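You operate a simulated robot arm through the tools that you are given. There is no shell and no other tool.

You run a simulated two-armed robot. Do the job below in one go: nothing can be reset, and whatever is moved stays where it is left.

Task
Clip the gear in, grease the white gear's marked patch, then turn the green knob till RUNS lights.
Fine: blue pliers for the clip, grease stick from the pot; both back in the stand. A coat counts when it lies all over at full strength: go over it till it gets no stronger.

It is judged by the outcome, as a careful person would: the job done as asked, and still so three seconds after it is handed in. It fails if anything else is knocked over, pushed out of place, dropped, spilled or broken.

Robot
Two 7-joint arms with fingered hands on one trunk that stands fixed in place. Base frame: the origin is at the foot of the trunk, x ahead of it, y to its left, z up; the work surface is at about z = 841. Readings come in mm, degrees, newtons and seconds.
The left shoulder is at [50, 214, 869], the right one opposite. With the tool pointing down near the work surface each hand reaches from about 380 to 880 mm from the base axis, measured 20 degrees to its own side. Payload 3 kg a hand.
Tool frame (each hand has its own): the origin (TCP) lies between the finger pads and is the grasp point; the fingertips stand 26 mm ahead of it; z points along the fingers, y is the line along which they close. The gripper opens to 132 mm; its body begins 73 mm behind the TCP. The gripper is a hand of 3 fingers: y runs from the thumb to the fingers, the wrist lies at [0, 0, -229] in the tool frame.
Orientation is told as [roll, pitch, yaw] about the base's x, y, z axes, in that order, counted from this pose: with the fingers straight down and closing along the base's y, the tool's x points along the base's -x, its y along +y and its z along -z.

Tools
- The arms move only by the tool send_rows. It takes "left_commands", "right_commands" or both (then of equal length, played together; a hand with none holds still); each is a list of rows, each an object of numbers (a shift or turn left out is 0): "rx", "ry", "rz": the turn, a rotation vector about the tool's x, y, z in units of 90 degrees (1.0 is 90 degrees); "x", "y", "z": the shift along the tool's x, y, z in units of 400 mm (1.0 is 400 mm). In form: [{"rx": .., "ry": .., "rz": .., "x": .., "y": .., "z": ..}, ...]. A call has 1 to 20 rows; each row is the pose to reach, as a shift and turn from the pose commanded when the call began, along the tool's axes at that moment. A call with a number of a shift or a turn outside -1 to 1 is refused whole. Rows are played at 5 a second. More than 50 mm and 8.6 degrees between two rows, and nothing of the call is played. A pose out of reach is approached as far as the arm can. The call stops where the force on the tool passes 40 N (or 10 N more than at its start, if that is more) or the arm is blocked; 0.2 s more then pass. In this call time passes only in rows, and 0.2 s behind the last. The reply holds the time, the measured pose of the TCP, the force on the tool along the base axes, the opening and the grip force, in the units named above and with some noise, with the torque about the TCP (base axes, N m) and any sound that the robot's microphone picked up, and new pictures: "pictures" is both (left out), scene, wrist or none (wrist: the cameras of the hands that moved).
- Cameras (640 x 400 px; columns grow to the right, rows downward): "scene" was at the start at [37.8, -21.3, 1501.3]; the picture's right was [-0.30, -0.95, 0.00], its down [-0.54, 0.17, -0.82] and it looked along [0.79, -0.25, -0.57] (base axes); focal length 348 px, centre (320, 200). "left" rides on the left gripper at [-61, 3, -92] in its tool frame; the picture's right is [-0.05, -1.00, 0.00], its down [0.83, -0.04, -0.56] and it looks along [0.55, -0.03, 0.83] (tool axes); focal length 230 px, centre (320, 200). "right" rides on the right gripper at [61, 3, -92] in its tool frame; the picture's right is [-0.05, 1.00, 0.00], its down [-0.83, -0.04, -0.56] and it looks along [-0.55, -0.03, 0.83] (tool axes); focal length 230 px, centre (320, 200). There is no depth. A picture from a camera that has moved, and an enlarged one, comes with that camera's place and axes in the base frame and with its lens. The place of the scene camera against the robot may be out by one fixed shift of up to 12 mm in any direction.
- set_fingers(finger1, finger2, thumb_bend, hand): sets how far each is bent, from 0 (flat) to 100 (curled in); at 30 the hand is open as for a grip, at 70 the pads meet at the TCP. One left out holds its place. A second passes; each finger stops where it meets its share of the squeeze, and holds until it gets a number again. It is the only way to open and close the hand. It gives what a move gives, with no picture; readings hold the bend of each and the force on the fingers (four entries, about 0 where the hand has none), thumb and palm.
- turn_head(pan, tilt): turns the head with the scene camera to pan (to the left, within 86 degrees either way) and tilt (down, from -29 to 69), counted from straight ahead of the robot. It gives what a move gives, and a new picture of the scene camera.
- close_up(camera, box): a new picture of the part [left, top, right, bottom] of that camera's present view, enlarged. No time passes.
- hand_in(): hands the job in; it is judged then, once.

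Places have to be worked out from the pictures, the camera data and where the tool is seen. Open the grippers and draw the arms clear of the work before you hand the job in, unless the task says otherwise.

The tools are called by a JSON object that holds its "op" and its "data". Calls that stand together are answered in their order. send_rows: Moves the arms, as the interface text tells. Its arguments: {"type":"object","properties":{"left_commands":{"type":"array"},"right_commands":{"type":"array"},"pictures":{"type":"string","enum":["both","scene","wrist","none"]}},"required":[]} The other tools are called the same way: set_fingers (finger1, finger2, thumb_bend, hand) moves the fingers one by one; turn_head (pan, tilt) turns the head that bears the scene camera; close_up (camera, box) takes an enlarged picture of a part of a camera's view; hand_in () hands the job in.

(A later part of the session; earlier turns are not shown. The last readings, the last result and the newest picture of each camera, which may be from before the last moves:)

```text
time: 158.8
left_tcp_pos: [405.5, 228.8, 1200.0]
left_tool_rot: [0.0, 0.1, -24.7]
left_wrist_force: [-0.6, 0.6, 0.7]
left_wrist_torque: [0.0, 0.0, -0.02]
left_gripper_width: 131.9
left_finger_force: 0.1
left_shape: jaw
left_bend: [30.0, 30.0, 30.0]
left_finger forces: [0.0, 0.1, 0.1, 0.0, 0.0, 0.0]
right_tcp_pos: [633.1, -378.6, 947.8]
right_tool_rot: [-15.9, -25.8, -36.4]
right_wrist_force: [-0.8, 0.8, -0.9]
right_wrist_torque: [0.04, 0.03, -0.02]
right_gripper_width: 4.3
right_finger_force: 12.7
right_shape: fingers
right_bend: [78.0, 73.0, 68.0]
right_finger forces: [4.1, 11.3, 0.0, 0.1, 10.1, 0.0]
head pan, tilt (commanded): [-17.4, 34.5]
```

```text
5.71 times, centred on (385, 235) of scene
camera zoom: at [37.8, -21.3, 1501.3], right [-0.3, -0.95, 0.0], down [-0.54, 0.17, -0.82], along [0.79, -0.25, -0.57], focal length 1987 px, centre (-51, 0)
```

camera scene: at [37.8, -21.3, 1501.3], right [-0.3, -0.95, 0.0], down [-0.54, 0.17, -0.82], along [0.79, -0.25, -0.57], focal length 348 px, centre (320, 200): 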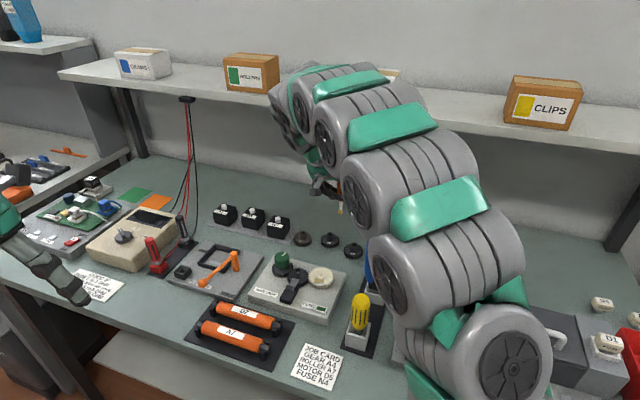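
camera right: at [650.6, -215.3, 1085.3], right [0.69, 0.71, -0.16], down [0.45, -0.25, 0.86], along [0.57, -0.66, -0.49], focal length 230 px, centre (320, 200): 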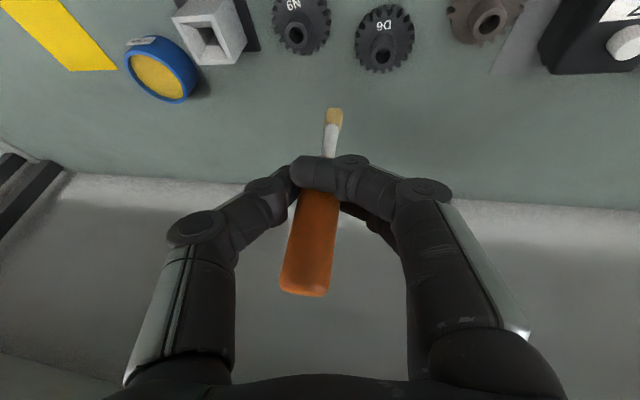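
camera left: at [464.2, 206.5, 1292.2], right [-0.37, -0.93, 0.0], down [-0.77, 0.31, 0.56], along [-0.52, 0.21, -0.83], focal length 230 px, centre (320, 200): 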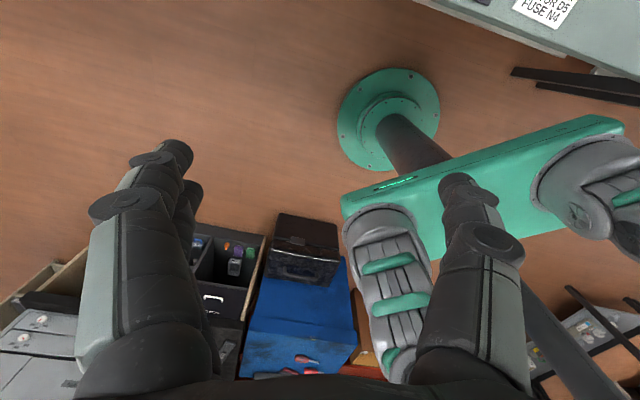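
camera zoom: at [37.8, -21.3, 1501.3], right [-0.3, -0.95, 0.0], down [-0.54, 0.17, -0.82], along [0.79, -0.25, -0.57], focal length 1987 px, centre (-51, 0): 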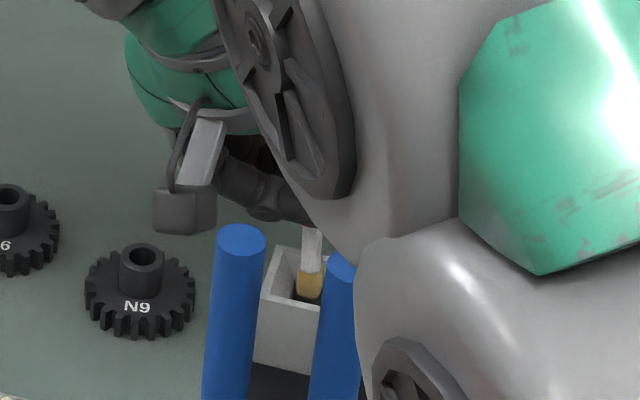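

The tip is inside the throat. Lowering another 15 mm in small steps.

{"op": "send_rows", "data": {"right_commands": [{"x": 0.0055, "y": 0.0031, "z": 0.0108}, {"x": 0.0109, "y": 0.0063, "z": 0.0217}, {"x": 0.0164, "y": 0.0094, "z": 0.0325}], "pictures": "none"}}

{"op": "close_up", "data": {"camera": "right", "box": [240, 40, 400, 180]}}

{"op": "close_up", "data": {"camera": "scene", "box": [345, 190, 425, 280]}}

```text
time: 159.6
left_tcp_pos: [406.6, 229.4, 1199.7]
left_tool_rot: [0.1, 0.1, -24.7]
left_wrist_force: [0.1, -0.3, -0.9]
left_wrist_torque: [-0.02, 0.02, 0.0]
left_gripper_width: 132.1
left_finger_force: 0.0
left_shape: jaw
left_bend: [30.0, 30.0, 30.0]
left_finger forces: [0.1, 0.1, 0.0, 0.1, 0.0, 0.1]
right_tcp_pos: [633.8, -378.2, 933.4]
right_tool_rot: [-15.9, -25.9, -36.5]
right_wrist_force: [-0.4, 0.7, 0.0]
right_wrist_torque: [0.03, 0.03, -0.03]
right_gripper_width: 4.5
right_finger_force: 12.8
right_shape: fingers
right_bend: [78.0, 73.0, 68.0]
right_finger forces: [3.7, 11.1, 0.1, 0.0, 10.3, 0.0]
head pan, tilt (commanded): [-17.4, 34.5]
```

```text
2.86 times, centred on (320, 110) of right
camera zoom: at [575.1, -298.7, 984.7], right [0.7, 0.67, -0.22], down [0.48, -0.21, 0.85], along [0.53, -0.71, -0.47], focal length 657 px, centre (320, 457)
```

zoom: 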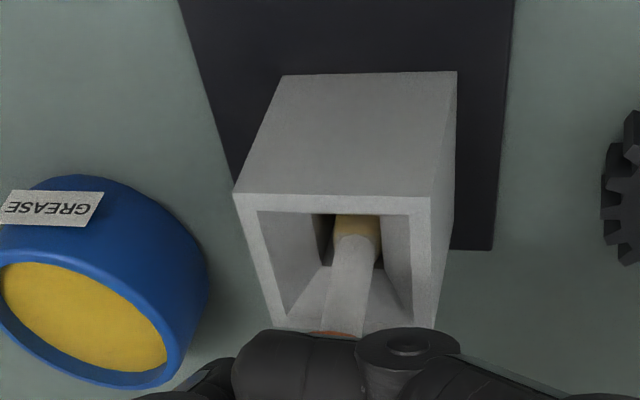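

```text
4.44 times, centred on (385, 235) of scene
camera zoom: at [37.7, -21.3, 1501.3], right [-0.3, -0.95, 0.0], down [-0.54, 0.17, -0.82], along [0.79, -0.25, -0.57], focal length 1545 px, centre (31, 44)
```

zoom: 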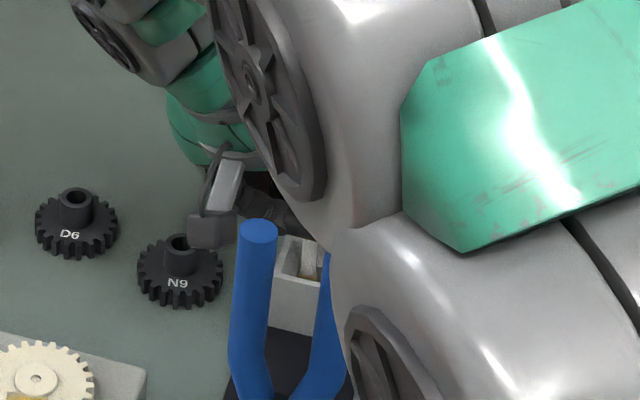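

Good alignment. Lowering the last few mm until it rests.

{"op": "send_rows", "data": {"right_commands": [{"x": 0.0027, "y": 0.0016, "z": 0.0054}, {"x": 0.0055, "y": 0.0031, "z": 0.0108}], "pictures": "none"}}

{"op": "close_up", "data": {"camera": "right", "box": [240, 40, 400, 180]}}

```text
time: 160.2
left_tcp_pos: [406.4, 228.5, 1199.9]
left_tool_rot: [0.0, 0.0, -24.8]
left_wrist_force: [-0.4, 0.2, 0.1]
left_wrist_torque: [0.0, -0.01, -0.03]
left_gripper_width: 131.9
left_finger_force: 0.0
left_shape: jaw
left_bend: [30.0, 30.0, 30.0]
left_finger forces: [0.0, 0.0, 0.1, 0.1, 0.0, 0.1]
right_tcp_pos: [634.5, -378.8, 928.6]
right_tool_rot: [-15.9, -25.9, -36.3]
right_wrist_force: [-0.8, 1.0, -0.5]
right_wrist_torque: [0.03, 0.04, 0.03]
right_gripper_width: 4.1
right_finger_force: 13.0
right_shape: fingers
right_bend: [78.0, 73.0, 68.0]
right_finger forces: [3.8, 11.2, 0.0, 0.0, 10.1, 0.0]
head pan, tilt (commanded): [-17.4, 34.5]
```

```text
2.86 times, centred on (320, 110) of right
camera zoom: at [574.9, -298.9, 979.8], right [0.7, 0.67, -0.22], down [0.48, -0.21, 0.85], along [0.53, -0.71, -0.47], focal length 657 px, centre (320, 457)
```

zoom: 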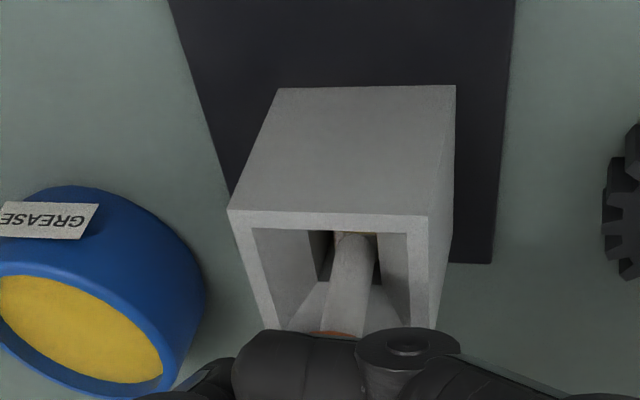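

Still free. Two more small steps.

{"op": "send_rows", "data": {"right_commands": [{"x": 0.0022, "y": 0.0013, "z": 0.0043}, {"x": 0.0044, "y": 0.0025, "z": 0.0087}], "pictures": "none"}}

{"op": "close_up", "data": {"camera": "right", "box": [240, 40, 400, 180]}}

```text
time: 160.8
left_tcp_pos: [406.8, 228.4, 1199.7]
left_tool_rot: [0.0, 0.0, -24.7]
left_wrist_force: [-0.6, -0.2, -0.5]
left_wrist_torque: [0.03, 0.03, -0.01]
left_gripper_width: 131.9
left_finger_force: 0.0
left_shape: jaw
left_bend: [30.0, 30.0, 30.0]
left_finger forces: [0.1, 0.0, 0.0, 0.1, 0.0, 0.0]
right_tcp_pos: [632.6, -379.9, 923.9]
right_tool_rot: [-15.9, -25.8, -36.4]
right_wrist_force: [-0.7, -0.5, -0.1]
right_wrist_torque: [0.05, 0.04, 0.0]
right_gripper_width: 4.2
right_finger_force: 12.5
right_shape: fingers
right_bend: [78.0, 73.0, 68.0]
right_finger forces: [3.8, 11.2, 0.0, 0.0, 10.1, 0.0]
head pan, tilt (commanded): [-17.4, 34.5]
```

```text
2.86 times, centred on (320, 110) of right
camera zoom: at [574.4, -299.5, 975.7], right [0.7, 0.67, -0.22], down [0.48, -0.21, 0.85], along [0.53, -0.71, -0.47], focal length 657 px, centre (320, 457)
```

zoom: 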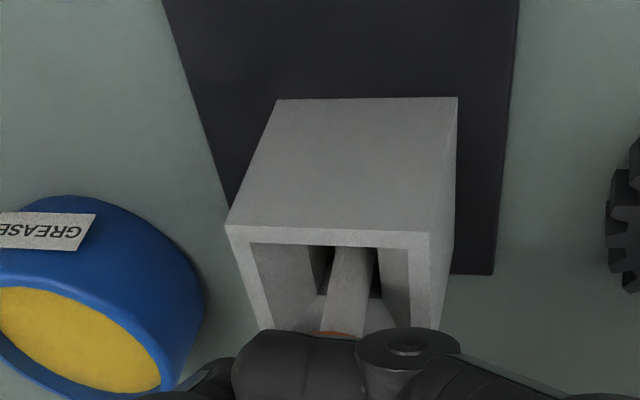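

Close to seated. One more 3 mm, then check force.

{"op": "send_rows", "data": {"right_commands": [{"x": 0.0016, "y": 0.0009, "z": 0.0032}, {"x": 0.0033, "y": 0.0019, "z": 0.0065}], "pictures": "none"}}

{"op": "close_up", "data": {"camera": "scene", "box": [345, 190, 425, 280]}}

{"op": "close_up", "data": {"camera": "right", "box": [160, 60, 480, 300]}}

```text
time: 161.4
left_tcp_pos: [406.5, 230.1, 1201.0]
left_tool_rot: [0.1, 0.1, -24.7]
left_wrist_force: [0.0, -0.5, 0.7]
left_wrist_torque: [-0.01, 0.02, -0.02]
left_gripper_width: 132.1
left_finger_force: 0.0
left_shape: jaw
left_bend: [30.0, 30.0, 30.0]
left_finger forces: [0.0, 0.0, 0.1, 0.0, 0.0, 0.0]
right_tcp_pos: [632.4, -379.4, 921.3]
right_tool_rot: [-16.0, -25.9, -36.4]
right_wrist_force: [0.3, 0.0, -0.2]
right_wrist_torque: [0.02, 0.0, 0.01]
right_gripper_width: 4.2
right_finger_force: 12.4
right_shape: fingers
right_bend: [78.0, 73.0, 68.0]
right_finger forces: [3.8, 11.3, 0.0, 0.1, 10.1, 0.0]
head pan, tilt (commanded): [-17.4, 34.5]
```

```text
4.44 times, centred on (385, 235) of scene
camera zoom: at [37.8, -21.3, 1501.3], right [-0.3, -0.95, 0.0], down [-0.54, 0.17, -0.82], along [0.79, -0.25, -0.57], focal length 1545 px, centre (31, 44)
```

zoom: 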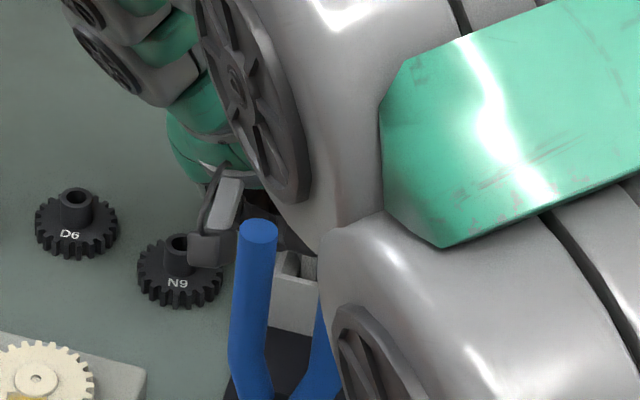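

```text
1.67 times, centred on (320, 180) of right
camera zoom: at [574.7, -299.3, 972.7], right [0.7, 0.67, -0.23], down [0.48, -0.21, 0.85], along [0.53, -0.71, -0.47], focal length 384 px, centre (320, 233)
```

zoom: 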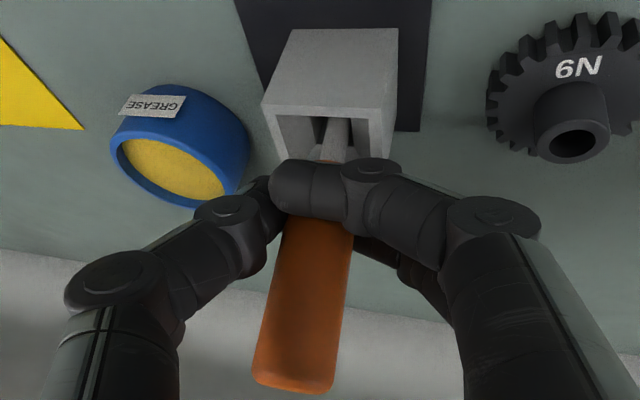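

No force yet but the tip must be within a few mm of the bottom. I'll open the hand gently (only to 55 to stay clear of gear N9 and the pot).

{"op": "set_fingers", "data": {"hand": "right", "finger1": 64, "finger2": 64, "thumb_bend": 62}}

{"op": "set_fingers", "data": {"hand": "right", "finger1": 54, "finger2": 54, "thumb_bend": 52}}

{"op": "close_up", "data": {"camera": "right", "box": [160, 60, 480, 300]}}

```text
time: 162.4
left_tcp_pos: [406.0, 229.4, 1199.7]
left_tool_rot: [0.0, 0.0, -24.7]
left_wrist_force: [0.3, 0.1, 0.6]
left_wrist_torque: [0.0, -0.02, 0.0]
left_gripper_width: 131.8
left_finger_force: 0.0
left_shape: jaw
left_bend: [30.0, 30.0, 30.0]
left_finger forces: [0.1, 0.0, 0.0, 0.0, 0.1, 0.0]
right_tcp_pos: [632.3, -378.6, 920.9]
right_tool_rot: [-15.9, -25.8, -36.5]
right_wrist_force: [-18.9, 14.6, 0.9]
right_wrist_torque: [0.32, 0.36, -0.14]
right_gripper_width: 11.0
right_finger_force: 11.6
right_shape: fingers
right_bend: [74.0, 64.0, 62.0]
right_finger forces: [23.6, 0.2, 0.0, 0.1, 0.1, 0.1]
head pan, tilt (commanded): [-17.4, 34.5]
```

```text
time: 163.4
left_tcp_pos: [407.1, 229.4, 1199.5]
left_tool_rot: [0.0, 0.1, -24.6]
left_wrist_force: [-0.6, 0.6, -0.4]
left_wrist_torque: [-0.01, -0.02, -0.02]
left_gripper_width: 131.9
left_finger_force: 0.0
left_shape: jaw
left_bend: [30.0, 30.0, 30.0]
left_finger forces: [0.1, 0.0, 0.1, 0.0, 0.0, 0.1]
right_tcp_pos: [633.4, -379.1, 921.4]
right_tool_rot: [-16.0, -25.9, -36.4]
right_wrist_force: [-12.4, 6.9, 3.7]
right_wrist_torque: [0.21, 0.3, -0.05]
right_gripper_width: 31.5
right_finger_force: 6.8
right_shape: fingers
right_bend: [77.0, 54.0, 52.0]
right_finger forces: [13.9, 0.0, 0.0, 0.1, 0.1, 0.0]
head pan, tilt (commanded): [-17.4, 34.5]
```

```text
1.67 times, centred on (320, 180) of right
camera zoom: at [574.7, -299.1, 973.1], right [0.7, 0.67, -0.22], down [0.48, -0.21, 0.85], along [0.53, -0.71, -0.47], focal length 384 px, centre (320, 233)
```

zoom: 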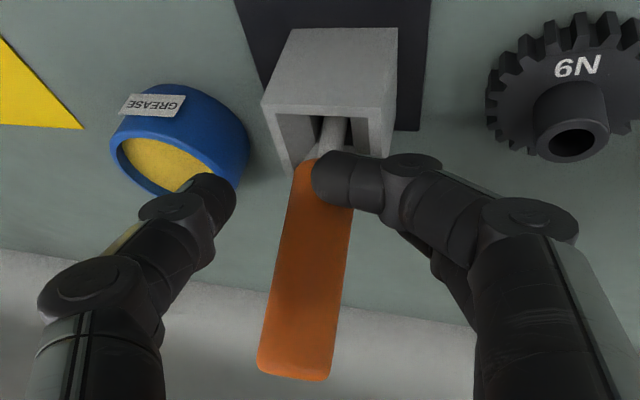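

Finger 1 is hooked in front of the handle and pushing it (14 N along depth). I'll back the hand toward me a few mm to free it.

{"op": "send_rows", "data": {"right_commands": [{"x": 0.0056, "y": -0.0007, "z": -0.0026}, {"x": 0.0113, "y": -0.0013, "z": -0.0053}], "pictures": "none"}}

{"op": "close_up", "data": {"camera": "right", "box": [160, 60, 480, 300]}}

```text
time: 164.0
left_tcp_pos: [406.3, 229.4, 1199.6]
left_tool_rot: [0.0, 0.0, -24.6]
left_wrist_force: [0.3, 0.1, -0.1]
left_wrist_torque: [0.02, 0.01, -0.01]
left_gripper_width: 131.7
left_finger_force: 0.0
left_shape: jaw
left_bend: [30.0, 30.0, 30.0]
left_finger forces: [0.0, 0.0, 0.0, 0.0, 0.1, 0.1]
right_tcp_pos: [631.5, -376.7, 920.7]
right_tool_rot: [-16.1, -25.8, -36.5]
right_wrist_force: [0.5, 0.0, 0.9]
right_wrist_torque: [-0.03, -0.02, -0.01]
right_gripper_width: 57.1
right_finger_force: 0.1
right_shape: fingers
right_bend: [54.0, 54.0, 52.0]
right_finger forces: [0.0, 0.0, 0.1, 0.1, 0.0, 0.0]
head pan, tilt (commanded): [-17.4, 34.5]
```

```text
1.67 times, centred on (320, 180) of right
camera zoom: at [571.2, -296.1, 972.2], right [0.7, 0.67, -0.22], down [0.48, -0.21, 0.85], along [0.53, -0.71, -0.47], focal length 384 px, centre (320, 233)
```

zoom: 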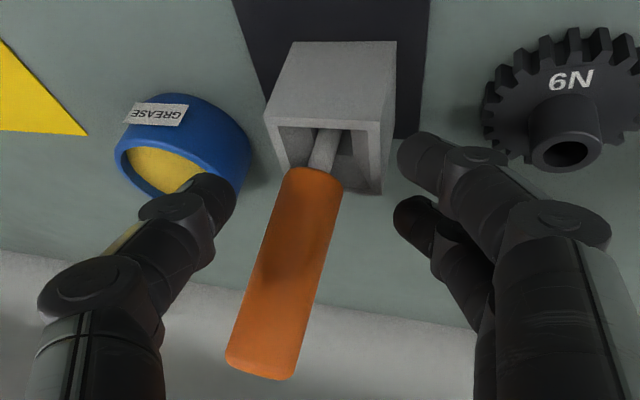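

Freed; the stick stands in its socket. I'll open the thumb more for clearance and withdraw straight up.

{"op": "set_fingers", "data": {"hand": "right", "thumb_bend": 40}}

{"op": "send_rows", "data": {"right_commands": [{"x": -0.0218, "y": -0.0125, "z": -0.0433}, {"x": -0.0491, "y": -0.0281, "z": -0.0975}, {"x": -0.0764, "y": -0.0437, "z": -0.1516}, {"x": -0.1092, "y": -0.0625, "z": -0.2166}, {"x": -0.1092, "y": -0.0625, "z": -0.2166}]}}

{"op": "close_up", "data": {"camera": "right", "box": [200, 20, 440, 200]}}

```text
time: 165.0
left_tcp_pos: [407.3, 230.1, 1201.0]
left_tool_rot: [0.0, 0.1, -24.8]
left_wrist_force: [1.2, -0.6, 0.6]
left_wrist_torque: [-0.03, 0.01, 0.0]
left_gripper_width: 132.0
left_finger_force: 0.0
left_shape: jaw
left_bend: [30.0, 30.0, 30.0]
left_finger forces: [0.0, 0.0, 0.1, 0.0, 0.0, 0.1]
right_tcp_pos: [630.1, -376.7, 921.3]
right_tool_rot: [-16.1, -25.9, -36.4]
right_wrist_force: [0.7, -0.5, -0.4]
right_wrist_torque: [-0.04, 0.01, 0.02]
right_gripper_width: 77.5
right_finger_force: 0.0
right_shape: fingers
right_bend: [54.0, 54.0, 40.0]
right_finger forces: [0.1, 0.1, 0.1, 0.0, 0.0, 0.0]
head pan, tilt (commanded): [-17.4, 34.5]
```

```text
time: 166.2
left_tcp_pos: [406.5, 229.2, 1201.5]
left_tool_rot: [0.0, 0.0, -24.7]
left_wrist_force: [0.8, -0.7, 0.5]
left_wrist_torque: [0.03, 0.02, -0.03]
left_gripper_width: 131.9
left_finger_force: 0.2
left_shape: jaw
left_bend: [30.0, 30.0, 30.0]
left_finger forces: [0.1, 0.1, 0.1, 0.0, 0.0, 0.0]
right_tcp_pos: [630.2, -375.6, 1022.7]
right_tool_rot: [-16.1, -25.9, -36.4]
right_wrist_force: [0.1, -0.5, 0.0]
right_wrist_torque: [-0.02, -0.02, -0.02]
right_gripper_width: 77.4
right_finger_force: 0.1
right_shape: fingers
right_bend: [54.0, 54.0, 40.0]
right_finger forces: [0.1, 0.1, 0.0, 0.1, 0.1, 0.0]
head pan, tilt (commanded): [-17.4, 34.5]
camera scene: at [37.8, -21.3, 1501.3], right [-0.3, -0.95, 0.0], down [-0.54, 0.17, -0.82], along [0.79, -0.25, -0.57], focal length 348 px, centre (320, 200)
camera right: at [572.6, -296.5, 1072.8], right [0.7, 0.67, -0.23], down [0.48, -0.21, 0.85], along [0.53, -0.71, -0.47], focal length 230 px, centre (320, 200)
```

scene: 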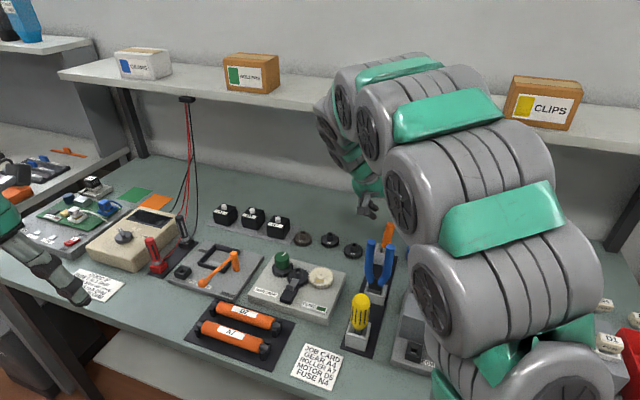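
right: 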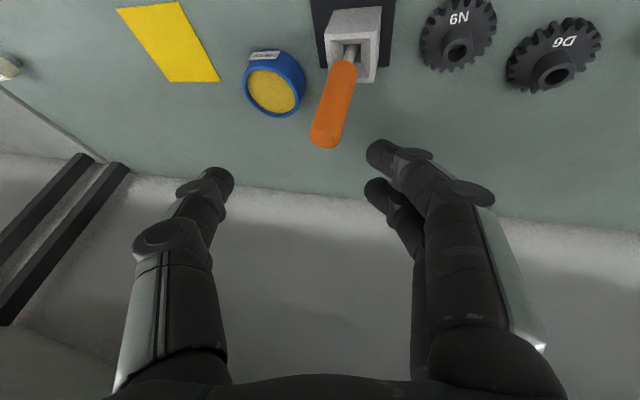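

```text
2.22 times, centred on (320, 110) of right
camera zoom: at [572.6, -296.5, 1072.8], right [0.7, 0.67, -0.23], down [0.48, -0.21, 0.85], along [0.53, -0.71, -0.47], focal length 511 px, centre (320, 400)
```

zoom: 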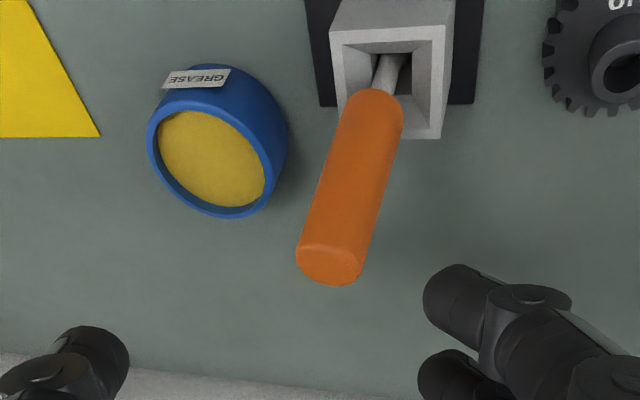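

The stick is back in the stand. Now I'll raise the hand, turn it vertical again, and move away from the shelf before approaching the green knob.

{"op": "send_rows", "data": {"right_commands": [{"x": -0.053, "y": -0.0303, "z": -0.105}, {"x": -0.1059, "y": -0.0606, "z": -0.2101}, {"x": -0.0498, "y": -0.0311, "z": -0.2467, "rx": -0.0436, "ry": 0.0716, "rz": -0.0083}, {"x": 0.0063, "y": -0.0015, "z": -0.2833, "rx": -0.0871, "ry": 0.1433, "rz": -0.0166}, {"x": 0.0624, "y": 0.028, "z": -0.3199, "rx": -0.1307, "ry": 0.2149, "rz": -0.0248}, {"x": 0.1185, "y": 0.0575, "z": -0.3565, "rx": -0.1742, "ry": 0.2865, "rz": -0.0331}, {"x": 0.1185, "y": 0.0575, "z": -0.3565, "rx": -0.1742, "ry": 0.2865, "rz": -0.0331}]}}

{"op": "close_up", "data": {"camera": "scene", "box": [240, 200, 440, 330]}}

```text
time: 167.8
left_tcp_pos: [407.0, 228.9, 1200.3]
left_tool_rot: [0.0, -0.1, -24.7]
left_wrist_force: [-0.5, 0.8, -0.2]
left_wrist_torque: [0.03, 0.05, -0.02]
left_gripper_width: 131.9
left_finger_force: 0.1
left_shape: jaw
left_bend: [30.0, 30.0, 30.0]
left_finger forces: [0.0, 0.0, 0.1, 0.1, 0.0, 0.0]
right_tcp_pos: [585.0, -266.2, 1119.4]
right_tool_rot: [0.2, 0.1, -37.0]
right_wrist_force: [-0.3, -0.9, 0.9]
right_wrist_torque: [0.0, 0.01, 0.03]
right_gripper_width: 77.5
right_finger_force: 0.0
right_shape: fingers
right_bend: [54.0, 54.0, 40.0]
right_finger forces: [0.0, 0.0, 0.0, 0.0, 0.0, 0.0]
head pan, tilt (commanded): [-17.4, 34.5]
camera scene: at [37.8, -21.3, 1501.3], right [-0.3, -0.95, 0.0], down [-0.54, 0.17, -0.82], along [0.79, -0.25, -0.57], focal length 348 px, centre (320, 200)
camera right: at [537.9, -225.6, 1209.8], right [0.64, 0.77, 0.0], down [0.64, -0.54, 0.55], along [0.43, -0.35, -0.83], focal length 230 px, centre (320, 200)
```

scene: 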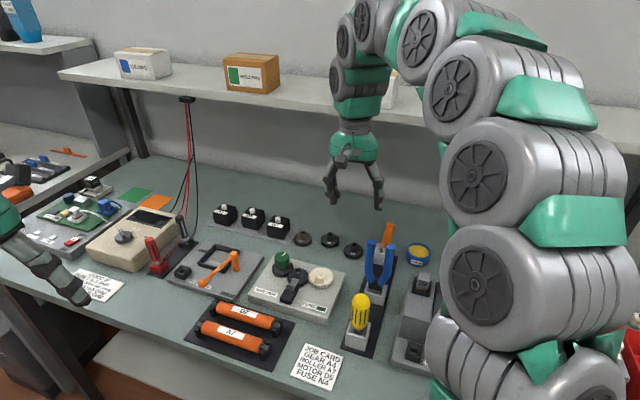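
right: 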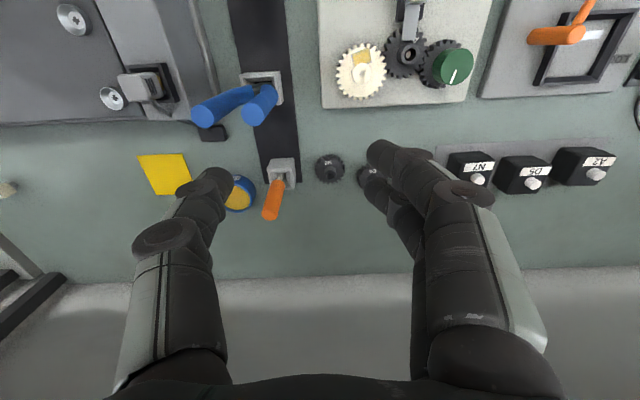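

```text
3.08 times, centred on (340, 265) of scene
camera zoom: at [37.8, -21.3, 1501.3], right [-0.3, -0.95, 0.0], down [-0.54, 0.17, -0.82], along [0.79, -0.25, -0.57], focal length 1070 px, centre (258, 0)
```

zoom: 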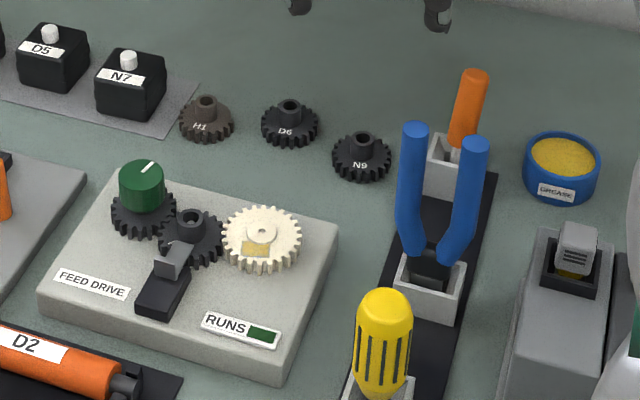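

Everything is in place; RUNS is not lit yet. I'll take a close look at the greased patch from here.

{"op": "close_up", "data": {"camera": "right", "box": [330, 40, 390, 100]}}

{"op": "close_up", "data": {"camera": "scene", "box": [308, 268, 332, 288]}}

{"op": "close_up", "data": {"camera": "right", "box": [390, 20, 490, 100]}}

```text
6.67 times, centred on (360, 70) of right
camera zoom: at [537.9, -225.6, 1209.8], right [0.64, 0.77, 0.0], down [0.64, -0.54, 0.55], along [0.43, -0.35, -0.83], focal length 1534 px, centre (53, 1067)
```

zoom: 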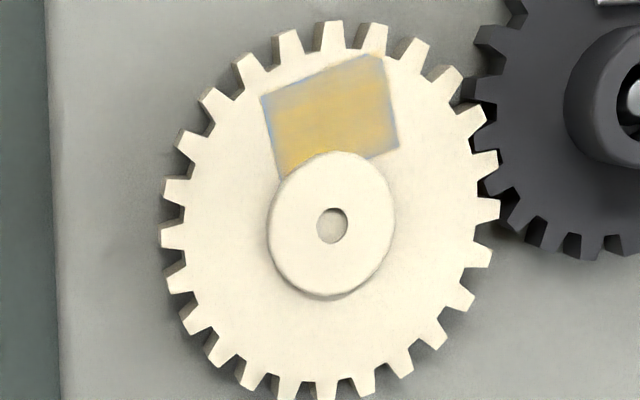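

```text
16.00 times, centred on (320, 278) of scene
camera zoom: at [37.8, -21.3, 1501.3], right [-0.3, -0.95, 0.0], down [-0.54, 0.17, -0.82], along [0.79, -0.25, -0.57], focal length 5563 px, centre (320, -1048)
```

zoom: 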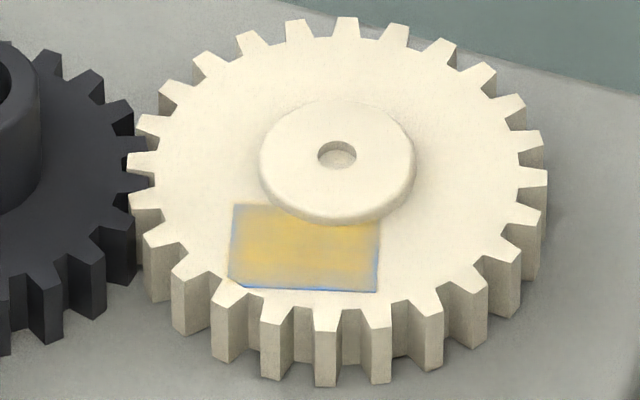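

```text
5.00 times, centred on (440, 60) of right
camera zoom: at [537.9, -225.6, 1209.8], right [0.64, 0.77, 0.0], down [0.64, -0.54, 0.55], along [0.43, -0.35, -0.83], focal length 1150 px, centre (-280, 900)
```

zoom: 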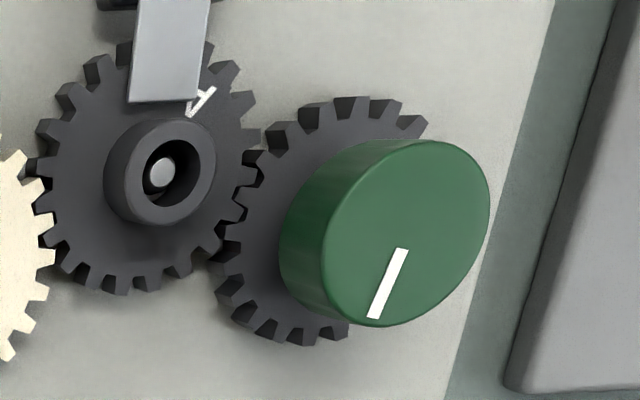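

In clear light the near strip of the patch (about 4 mm) is greyer than the rest: the tilted tip never really touched there. I must touch it up with a better grip. The stick now leans forward (top near u=758, w=65). I'll go back to it with the hand tilted 12° and re-grip lower on the handle.

{"op": "set_fingers", "data": {"hand": "right", "finger1": 44, "finger2": 44, "thumb_bend": 44}}

{"op": "send_rows", "data": {"right_commands": [{"x": -0.059, "y": -0.0365, "z": 0.0545, "ry": -0.0267}, {"x": -0.118, "y": -0.073, "z": 0.109, "ry": -0.0533}, {"x": -0.177, "y": -0.1095, "z": 0.1635, "ry": -0.08}, {"x": -0.236, "y": -0.146, "z": 0.218, "ry": -0.1067}, {"x": -0.295, "y": -0.1825, "z": 0.2725, "ry": -0.1333}, {"x": -0.295, "y": -0.1825, "z": 0.2725, "ry": -0.1333}], "pictures": "none"}}

{"op": "close_up", "data": {"camera": "right", "box": [220, 40, 420, 200]}}

{"op": "close_up", "data": {"camera": "scene", "box": [345, 180, 435, 280]}}

```text
time: 168.8
left_tcp_pos: [407.4, 229.5, 1200.4]
left_tool_rot: [0.0, 0.0, -24.7]
left_wrist_force: [0.4, 0.8, -0.4]
left_wrist_torque: [-0.02, -0.01, -0.02]
left_gripper_width: 131.9
left_finger_force: 0.1
left_shape: jaw
left_bend: [30.0, 30.0, 30.0]
left_finger forces: [0.0, 0.1, 0.0, 0.0, 0.0, 0.0]
right_tcp_pos: [585.3, -266.3, 1117.4]
right_tool_rot: [0.1, -0.1, -37.2]
right_wrist_force: [-0.3, -0.3, -0.1]
right_wrist_torque: [0.05, -0.01, 0.0]
right_gripper_width: 87.9
right_finger_force: 0.0
right_shape: fingers
right_bend: [44.0, 44.0, 44.0]
right_finger forces: [0.1, 0.0, 0.0, 0.0, 0.0, 0.0]
head pan, tilt (commanded): [-17.4, 34.5]
```

```text
time: 170.2
left_tcp_pos: [406.5, 229.1, 1199.8]
left_tool_rot: [-0.1, -0.1, -24.8]
left_wrist_force: [0.2, -0.6, 0.3]
left_wrist_torque: [0.0, 0.0, -0.02]
left_gripper_width: 131.9
left_finger_force: 0.1
left_shape: jaw
left_bend: [30.0, 30.0, 30.0]
left_finger forces: [0.0, 0.0, 0.0, 0.0, 0.0, 0.0]
right_tcp_pos: [636.2, -396.3, 1009.2]
right_tool_rot: [0.1, -12.0, -37.0]
right_wrist_force: [0.0, -0.7, 0.3]
right_wrist_torque: [-0.03, 0.03, -0.01]
right_gripper_width: 87.9
right_finger_force: 0.0
right_shape: fingers
right_bend: [44.0, 44.0, 44.0]
right_finger forces: [0.1, 0.1, 0.1, 0.0, 0.1, 0.1]
head pan, tilt (commanded): [-17.4, 34.5]
```

```text
2.50 times, centred on (320, 120) of right
camera zoom: at [574.4, -344.5, 1084.9], right [0.64, 0.77, 0.01], down [0.53, -0.46, 0.72], along [0.55, -0.45, -0.7], focal length 575 px, centre (320, 400)
```

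zoom: 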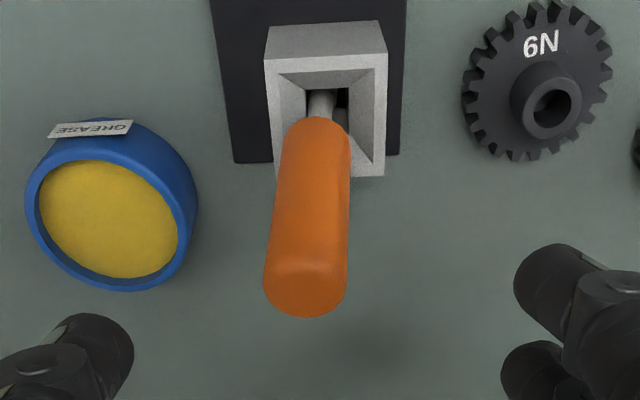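

```text
4.00 times, centred on (390, 230) of scene
camera zoom: at [37.8, -21.3, 1501.3], right [-0.3, -0.95, 0.0], down [-0.54, 0.17, -0.82], along [0.79, -0.25, -0.57], focal length 1391 px, centre (40, 80)
```

zoom: 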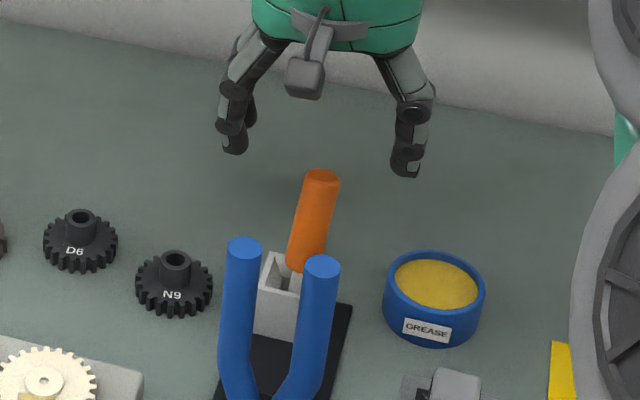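

Handle axis at z=920 is near u=751, w=67. Descending vertically to grip low on the handle (TCP z≈921).

{"op": "send_rows", "data": {"right_commands": [{"x": 0.0104, "y": -0.0018, "z": 0.054}, {"x": 0.0208, "y": -0.0018, "z": 0.108}, {"x": 0.0311, "y": -0.0018, "z": 0.1621}, {"x": 0.0415, "y": -0.0018, "z": 0.2161}, {"x": 0.0415, "y": -0.0018, "z": 0.2161}], "pictures": "none"}}

{"op": "close_up", "data": {"camera": "right", "box": [180, 60, 460, 280]}}

{"op": "close_up", "data": {"camera": "scene", "box": [345, 160, 435, 280]}}

```text
time: 171.4
left_tcp_pos: [406.3, 229.0, 1199.9]
left_tool_rot: [0.0, 0.0, -24.7]
left_wrist_force: [-0.2, -0.4, 0.0]
left_wrist_torque: [-0.02, -0.01, -0.03]
left_gripper_width: 131.9
left_finger_force: 0.0
left_shape: jaw
left_bend: [30.0, 30.0, 30.0]
left_finger forces: [0.0, 0.1, 0.0, 0.1, 0.0, 0.0]
right_tcp_pos: [636.9, -397.3, 921.7]
right_tool_rot: [0.1, -12.0, -37.2]
right_wrist_force: [0.3, -0.9, 0.1]
right_wrist_torque: [0.0, -0.01, 0.0]
right_gripper_width: 88.0
right_finger_force: 0.1
right_shape: fingers
right_bend: [44.0, 44.0, 44.0]
right_finger forces: [0.1, 0.1, 0.1, 0.1, 0.0, 0.0]
head pan, tilt (commanded): [-17.4, 34.5]
```

```text
1.82 times, centred on (320, 170) of right
camera zoom: at [574.6, -346.0, 998.6], right [0.64, 0.77, 0.01], down [0.53, -0.46, 0.72], along [0.55, -0.45, -0.7], focal length 418 px, centre (320, 254)
```

zoom: 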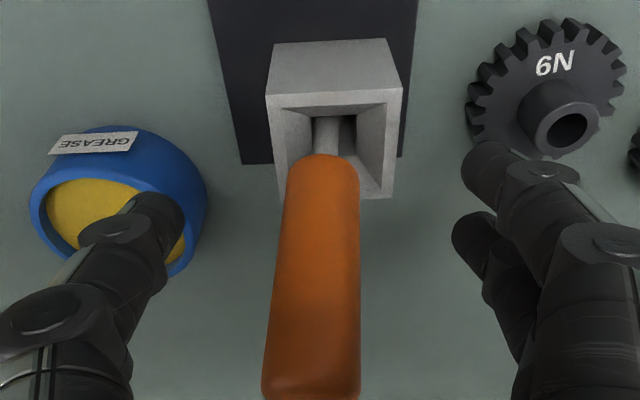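

```text
3.33 times, centred on (390, 220) of scene
camera zoom: at [37.8, -21.3, 1501.3], right [-0.3, -0.95, 0.0], down [-0.54, 0.17, -0.82], along [0.79, -0.25, -0.57], focal length 1159 px, centre (87, 133)
```

zoom: 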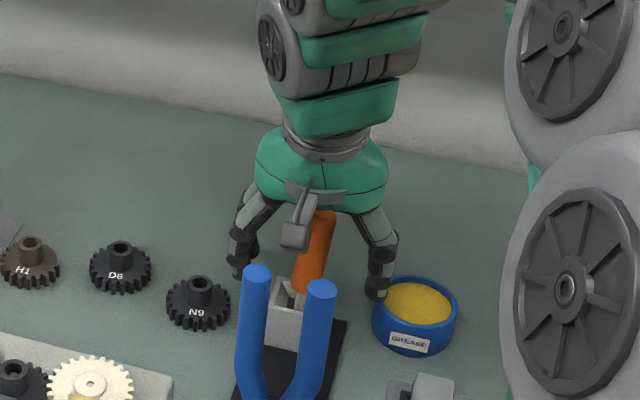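

Handle is centred between thumb and fingers. Closing lightly first.

{"op": "set_fingers", "data": {"hand": "right", "finger1": 67, "finger2": 67, "thumb_bend": 66}}

{"op": "close_up", "data": {"camera": "right", "box": [180, 60, 460, 280]}}

```text
time: 172.4
left_tcp_pos: [406.2, 228.3, 1200.9]
left_tool_rot: [0.0, 0.0, -24.8]
left_wrist_force: [0.5, -0.9, 0.1]
left_wrist_torque: [-0.02, 0.0, 0.0]
left_gripper_width: 131.9
left_finger_force: 0.0
left_shape: jaw
left_bend: [30.0, 30.0, 30.0]
left_finger forces: [0.0, 0.0, 0.1, 0.0, 0.0, 0.0]
right_tcp_pos: [637.5, -396.7, 923.0]
right_tool_rot: [0.1, -12.0, -37.1]
right_wrist_force: [0.4, 0.8, 0.4]
right_wrist_torque: [0.06, -0.01, 0.02]
right_gripper_width: 22.4
right_finger_force: 2.2
right_shape: fingers
right_bend: [64.0, 67.0, 65.0]
right_finger forces: [2.2, 0.0, 0.0, 0.0, 2.1, 0.0]
head pan, tilt (commanded): [-17.4, 34.5]
```

```text
1.82 times, centred on (320, 170) of right
camera zoom: at [574.6, -346.0, 998.8], right [0.64, 0.77, 0.01], down [0.53, -0.46, 0.72], along [0.55, -0.45, -0.7], focal length 418 px, centre (320, 254)
```

zoom: 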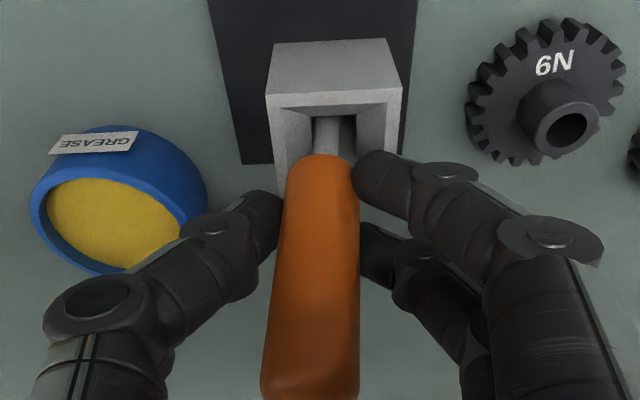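

The handle sits toward finger 1. Opening slightly, shifting 5 mm, and re-closing.

{"op": "set_fingers", "data": {"hand": "right", "finger1": 58, "finger2": 58, "thumb_bend": 58}}

{"op": "send_rows", "data": {"right_commands": [{"x": 0.0065, "z": -0.0015}, {"x": 0.013, "z": -0.003}, {"x": 0.013, "z": -0.003}], "pictures": "none"}}

{"op": "set_fingers", "data": {"hand": "right", "finger1": 68, "finger2": 68, "thumb_bend": 67}}

{"op": "close_up", "data": {"camera": "right", "box": [180, 60, 460, 280]}}

```text
time: 173.4
left_tcp_pos: [406.4, 229.5, 1199.1]
left_tool_rot: [0.0, 0.0, -24.7]
left_wrist_force: [-0.1, 0.2, 1.1]
left_wrist_torque: [-0.02, 0.03, -0.02]
left_gripper_width: 131.9
left_finger_force: 0.0
left_shape: jaw
left_bend: [30.0, 30.0, 30.0]
left_finger forces: [0.0, 0.1, 0.0, 0.0, 0.0, 0.0]
right_tcp_pos: [637.4, -396.9, 923.2]
right_tool_rot: [0.1, -12.1, -37.1]
right_wrist_force: [-1.7, -0.6, 0.3]
right_wrist_torque: [-0.02, -0.01, -0.02]
right_gripper_width: 43.9
right_finger_force: 0.1
right_shape: fingers
right_bend: [57.0, 57.0, 57.0]
right_finger forces: [0.0, 0.0, 0.1, 0.0, 0.0, 0.1]
head pan, tilt (commanded): [-17.4, 34.5]
```

```text
time: 174.2
left_tcp_pos: [407.5, 229.0, 1200.5]
left_tool_rot: [0.1, -0.1, -24.7]
left_wrist_force: [-0.4, 0.7, -0.4]
left_wrist_torque: [0.01, -0.05, 0.02]
left_gripper_width: 131.8
left_finger_force: 0.1
left_shape: jaw
left_bend: [30.0, 30.0, 30.0]
left_finger forces: [0.0, 0.0, 0.0, 0.0, 0.0, 0.0]
right_tcp_pos: [631.8, -394.5, 923.1]
right_tool_rot: [0.2, -12.0, -37.2]
right_wrist_force: [-0.2, -0.5, -0.1]
right_wrist_torque: [0.0, -0.01, 0.01]
right_gripper_width: 44.0
right_finger_force: 0.0
right_shape: fingers
right_bend: [57.0, 57.0, 57.0]
right_finger forces: [0.1, 0.0, 0.0, 0.1, 0.0, 0.1]
head pan, tilt (commanded): [-17.4, 34.5]
```

```text
time: 175.2
left_tcp_pos: [406.9, 229.0, 1200.0]
left_tool_rot: [0.0, 0.0, -24.6]
left_wrist_force: [-0.6, -0.3, 0.0]
left_wrist_torque: [0.0, -0.01, 0.0]
left_gripper_width: 131.9
left_finger_force: 0.1
left_shape: jaw
left_bend: [30.0, 30.0, 30.0]
left_finger forces: [0.0, 0.1, 0.0, 0.0, 0.0, 0.0]
right_tcp_pos: [632.8, -394.2, 923.2]
right_tool_rot: [0.1, -12.0, -37.0]
right_wrist_force: [-0.9, 0.5, 0.8]
right_wrist_torque: [-0.02, 0.02, -0.02]
right_gripper_width: 19.2
right_finger_force: 3.3
right_shape: fingers
right_bend: [66.0, 65.0, 65.0]
right_finger forces: [1.4, 2.0, 0.0, 0.0, 3.6, 0.1]
head pan, tilt (commanded): [-17.4, 34.5]
```

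```text
1.82 times, centred on (320, 170) of right
camera zoom: at [570.5, -342.8, 998.8], right [0.64, 0.77, 0.01], down [0.53, -0.46, 0.72], along [0.55, -0.45, -0.7], focal length 418 px, centre (320, 254)
```

zoom: 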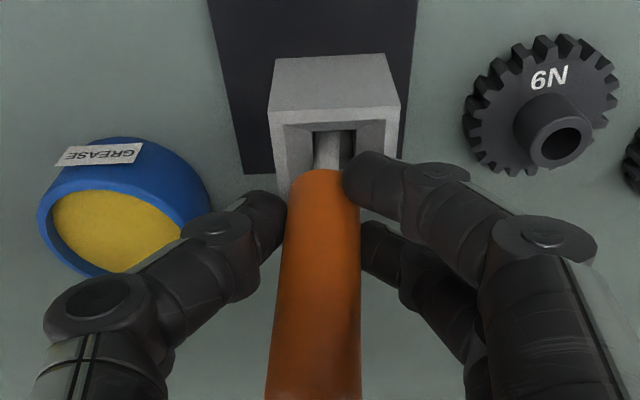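

Symmetric light grip now (1.4/2.0/3.6 N). I'll tighten a little and draw the handle 14 mm toward me so the stick tips back in its socket, more in line with the hand.

{"op": "set_fingers", "data": {"hand": "right", "finger1": 70, "finger2": 70, "thumb_bend": 69}}

{"op": "send_rows", "data": {"right_commands": [{"x": 0.0086, "z": -0.0018}, {"x": 0.0171, "z": -0.0036}, {"x": 0.0257, "z": -0.0055}, {"x": 0.0342, "z": -0.0073}], "pictures": "none"}}

{"op": "close_up", "data": {"camera": "right", "box": [180, 60, 460, 300]}}

{"op": "close_up", "data": {"camera": "scene", "box": [345, 180, 435, 280]}}

```text
time: 176.2
left_tcp_pos: [406.1, 229.1, 1199.5]
left_tool_rot: [0.0, 0.0, -24.7]
left_wrist_force: [-0.2, 0.4, -0.1]
left_wrist_torque: [0.0, -0.01, 0.03]
left_gripper_width: 132.0
left_finger_force: 0.1
left_shape: jaw
left_bend: [30.0, 30.0, 30.0]
left_finger forces: [0.0, 0.0, 0.0, 0.0, 0.0, 0.0]
right_tcp_pos: [631.9, -394.1, 922.5]
right_tool_rot: [0.1, -12.0, -37.1]
right_wrist_force: [0.4, -0.3, 0.2]
right_wrist_torque: [0.01, 0.02, -0.02]
right_gripper_width: 18.7
right_finger_force: 6.0
right_shape: fingers
right_bend: [66.0, 66.0, 66.0]
right_finger forces: [2.7, 3.4, 0.0, 0.1, 5.9, 0.1]
head pan, tilt (commanded): [-17.4, 34.5]
```

```text
time: 177.2
left_tcp_pos: [405.2, 228.9, 1199.4]
left_tool_rot: [0.1, 0.1, -24.9]
left_wrist_force: [0.0, 1.0, -1.0]
left_wrist_torque: [-0.02, 0.01, 0.0]
left_gripper_width: 131.9
left_finger_force: 0.0
left_shape: jaw
left_bend: [30.0, 30.0, 30.0]
left_finger forces: [0.1, 0.0, 0.0, 0.0, 0.0, 0.0]
right_tcp_pos: [620.6, -385.9, 922.7]
right_tool_rot: [0.1, -11.9, -37.2]
right_wrist_force: [1.6, -1.7, 1.1]
right_wrist_torque: [-0.02, -0.12, 0.01]
right_gripper_width: 17.3
right_finger_force: 6.3
right_shape: fingers
right_bend: [67.0, 66.0, 66.0]
right_finger forces: [1.8, 5.4, 0.0, 0.0, 5.9, 0.0]
head pan, tilt (commanded): [-17.4, 34.5]
```

```text
1.67 times, centred on (320, 180) of right
camera zoom: at [560.3, -334.6, 998.4], right [0.64, 0.77, 0.01], down [0.53, -0.46, 0.72], along [0.55, -0.45, -0.7], focal length 384 px, centre (320, 233)
```

zoom: 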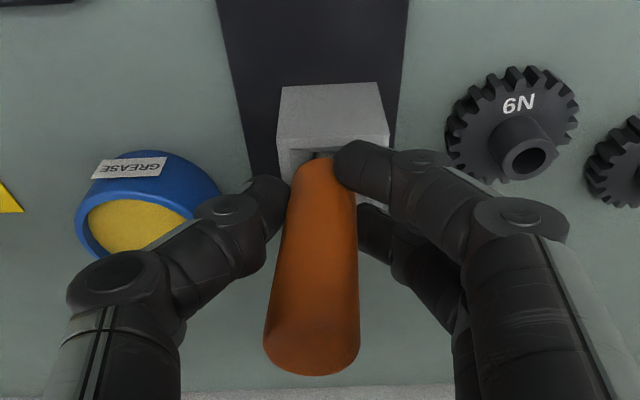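

```text
4.00 times, centred on (390, 230) of scene
camera zoom: at [37.8, -21.3, 1501.3], right [-0.3, -0.95, 0.0], down [-0.54, 0.17, -0.82], along [0.79, -0.25, -0.57], focal length 1391 px, centre (40, 80)
```

zoom: 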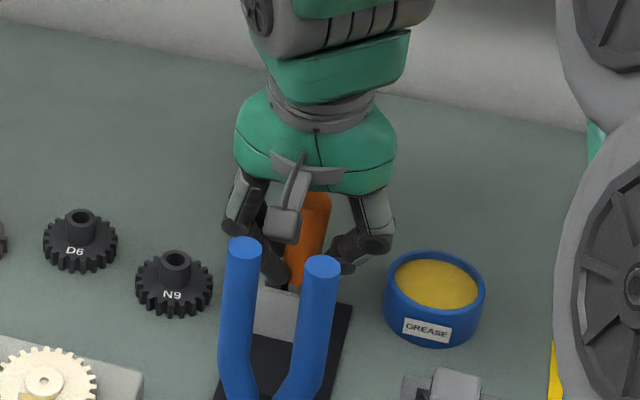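

The stick is now nearly parallel to the hand. Tightening the grip to working force.

{"op": "set_fingers", "data": {"hand": "right", "finger1": 75, "finger2": 74, "thumb_bend": 72}}

{"op": "close_up", "data": {"camera": "right", "box": [180, 60, 460, 300]}}

```text
time: 178.2
left_tcp_pos: [407.8, 229.7, 1199.7]
left_tool_rot: [0.1, -0.1, -24.7]
left_wrist_force: [-0.6, 0.2, 0.1]
left_wrist_torque: [0.01, 0.0, 0.02]
left_gripper_width: 132.0
left_finger_force: 0.1
left_shape: jaw
left_bend: [30.0, 30.0, 30.0]
left_finger forces: [0.1, 0.1, 0.0, 0.0, 0.1, 0.0]
right_tcp_pos: [621.7, -387.1, 921.6]
right_tool_rot: [0.0, -11.9, -37.1]
right_wrist_force: [-0.5, 0.5, 0.0]
right_wrist_torque: [-0.01, -0.03, 0.0]
right_gripper_width: 16.0
right_finger_force: 13.0
right_shape: fingers
right_bend: [72.0, 71.0, 67.0]
right_finger forces: [6.7, 8.1, 0.1, 0.0, 12.2, 0.0]
head pan, tilt (commanded): [-17.4, 34.5]
```

```text
1.67 times, centred on (320, 180) of right
camera zoom: at [560.2, -334.5, 998.4], right [0.64, 0.77, 0.01], down [0.53, -0.46, 0.72], along [0.55, -0.45, -0.7], focal length 384 px, centre (320, 233)
```

zoom: 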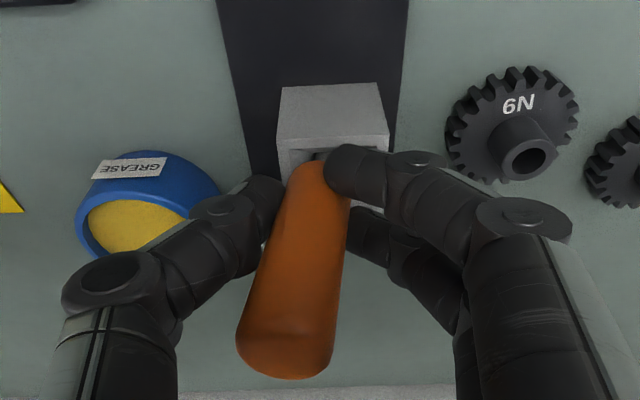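

Symmetric firm grip (6.7/8.1/12.2 N). Lifting the stick out along its axis.

{"op": "send_rows", "data": {"right_commands": [{"z": -0.035}, {"z": -0.07}, {"z": -0.105}, {"z": -0.1375}, {"x": -0.0156, "z": -0.2109}, {"x": -0.0156, "z": -0.2109}], "pictures": "none"}}

{"op": "close_up", "data": {"camera": "right", "box": [200, 40, 440, 240]}}

{"op": "close_up", "data": {"camera": "scene", "box": [345, 160, 435, 270]}}

```text
time: 179.6
left_tcp_pos: [406.5, 229.3, 1200.3]
left_tool_rot: [0.0, 0.0, -24.8]
left_wrist_force: [-0.8, 0.1, -0.3]
left_wrist_torque: [0.01, -0.01, 0.05]
left_gripper_width: 131.6
left_finger_force: 0.0
left_shape: jaw
left_bend: [30.0, 30.0, 30.0]
left_finger forces: [0.1, 0.1, 0.0, 0.0, 0.1, 0.1]
right_tcp_pos: [612.1, -379.5, 1007.3]
right_tool_rot: [0.0, -12.1, -37.1]
right_wrist_force: [-0.6, -0.6, -0.3]
right_wrist_torque: [0.04, 0.01, 0.01]
right_gripper_width: 15.4
right_finger_force: 13.9
right_shape: fingers
right_bend: [72.0, 71.0, 67.0]
right_finger forces: [7.0, 8.4, 0.1, 0.0, 12.1, 0.0]
head pan, tilt (commanded): [-17.4, 34.5]
```

```text
2.00 times, centred on (320, 140) of right
camera zoom: at [550.1, -327.8, 1082.3], right [0.64, 0.77, 0.01], down [0.53, -0.46, 0.72], along [0.55, -0.45, -0.7], focal length 460 px, centre (320, 320)
```

zoom: 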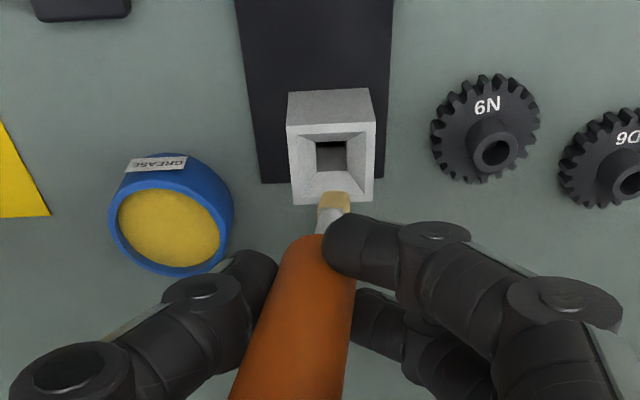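

```text
3.64 times, centred on (390, 215) of scene
camera zoom: at [37.8, -21.3, 1501.3], right [-0.3, -0.95, 0.0], down [-0.54, 0.17, -0.82], along [0.79, -0.25, -0.57], focal length 1264 px, centre (66, 146)
```

zoom: 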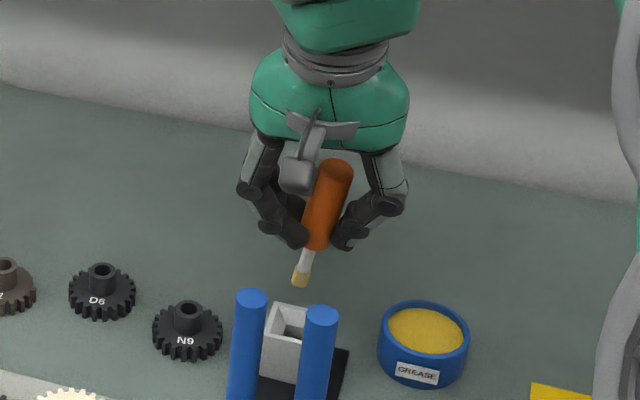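

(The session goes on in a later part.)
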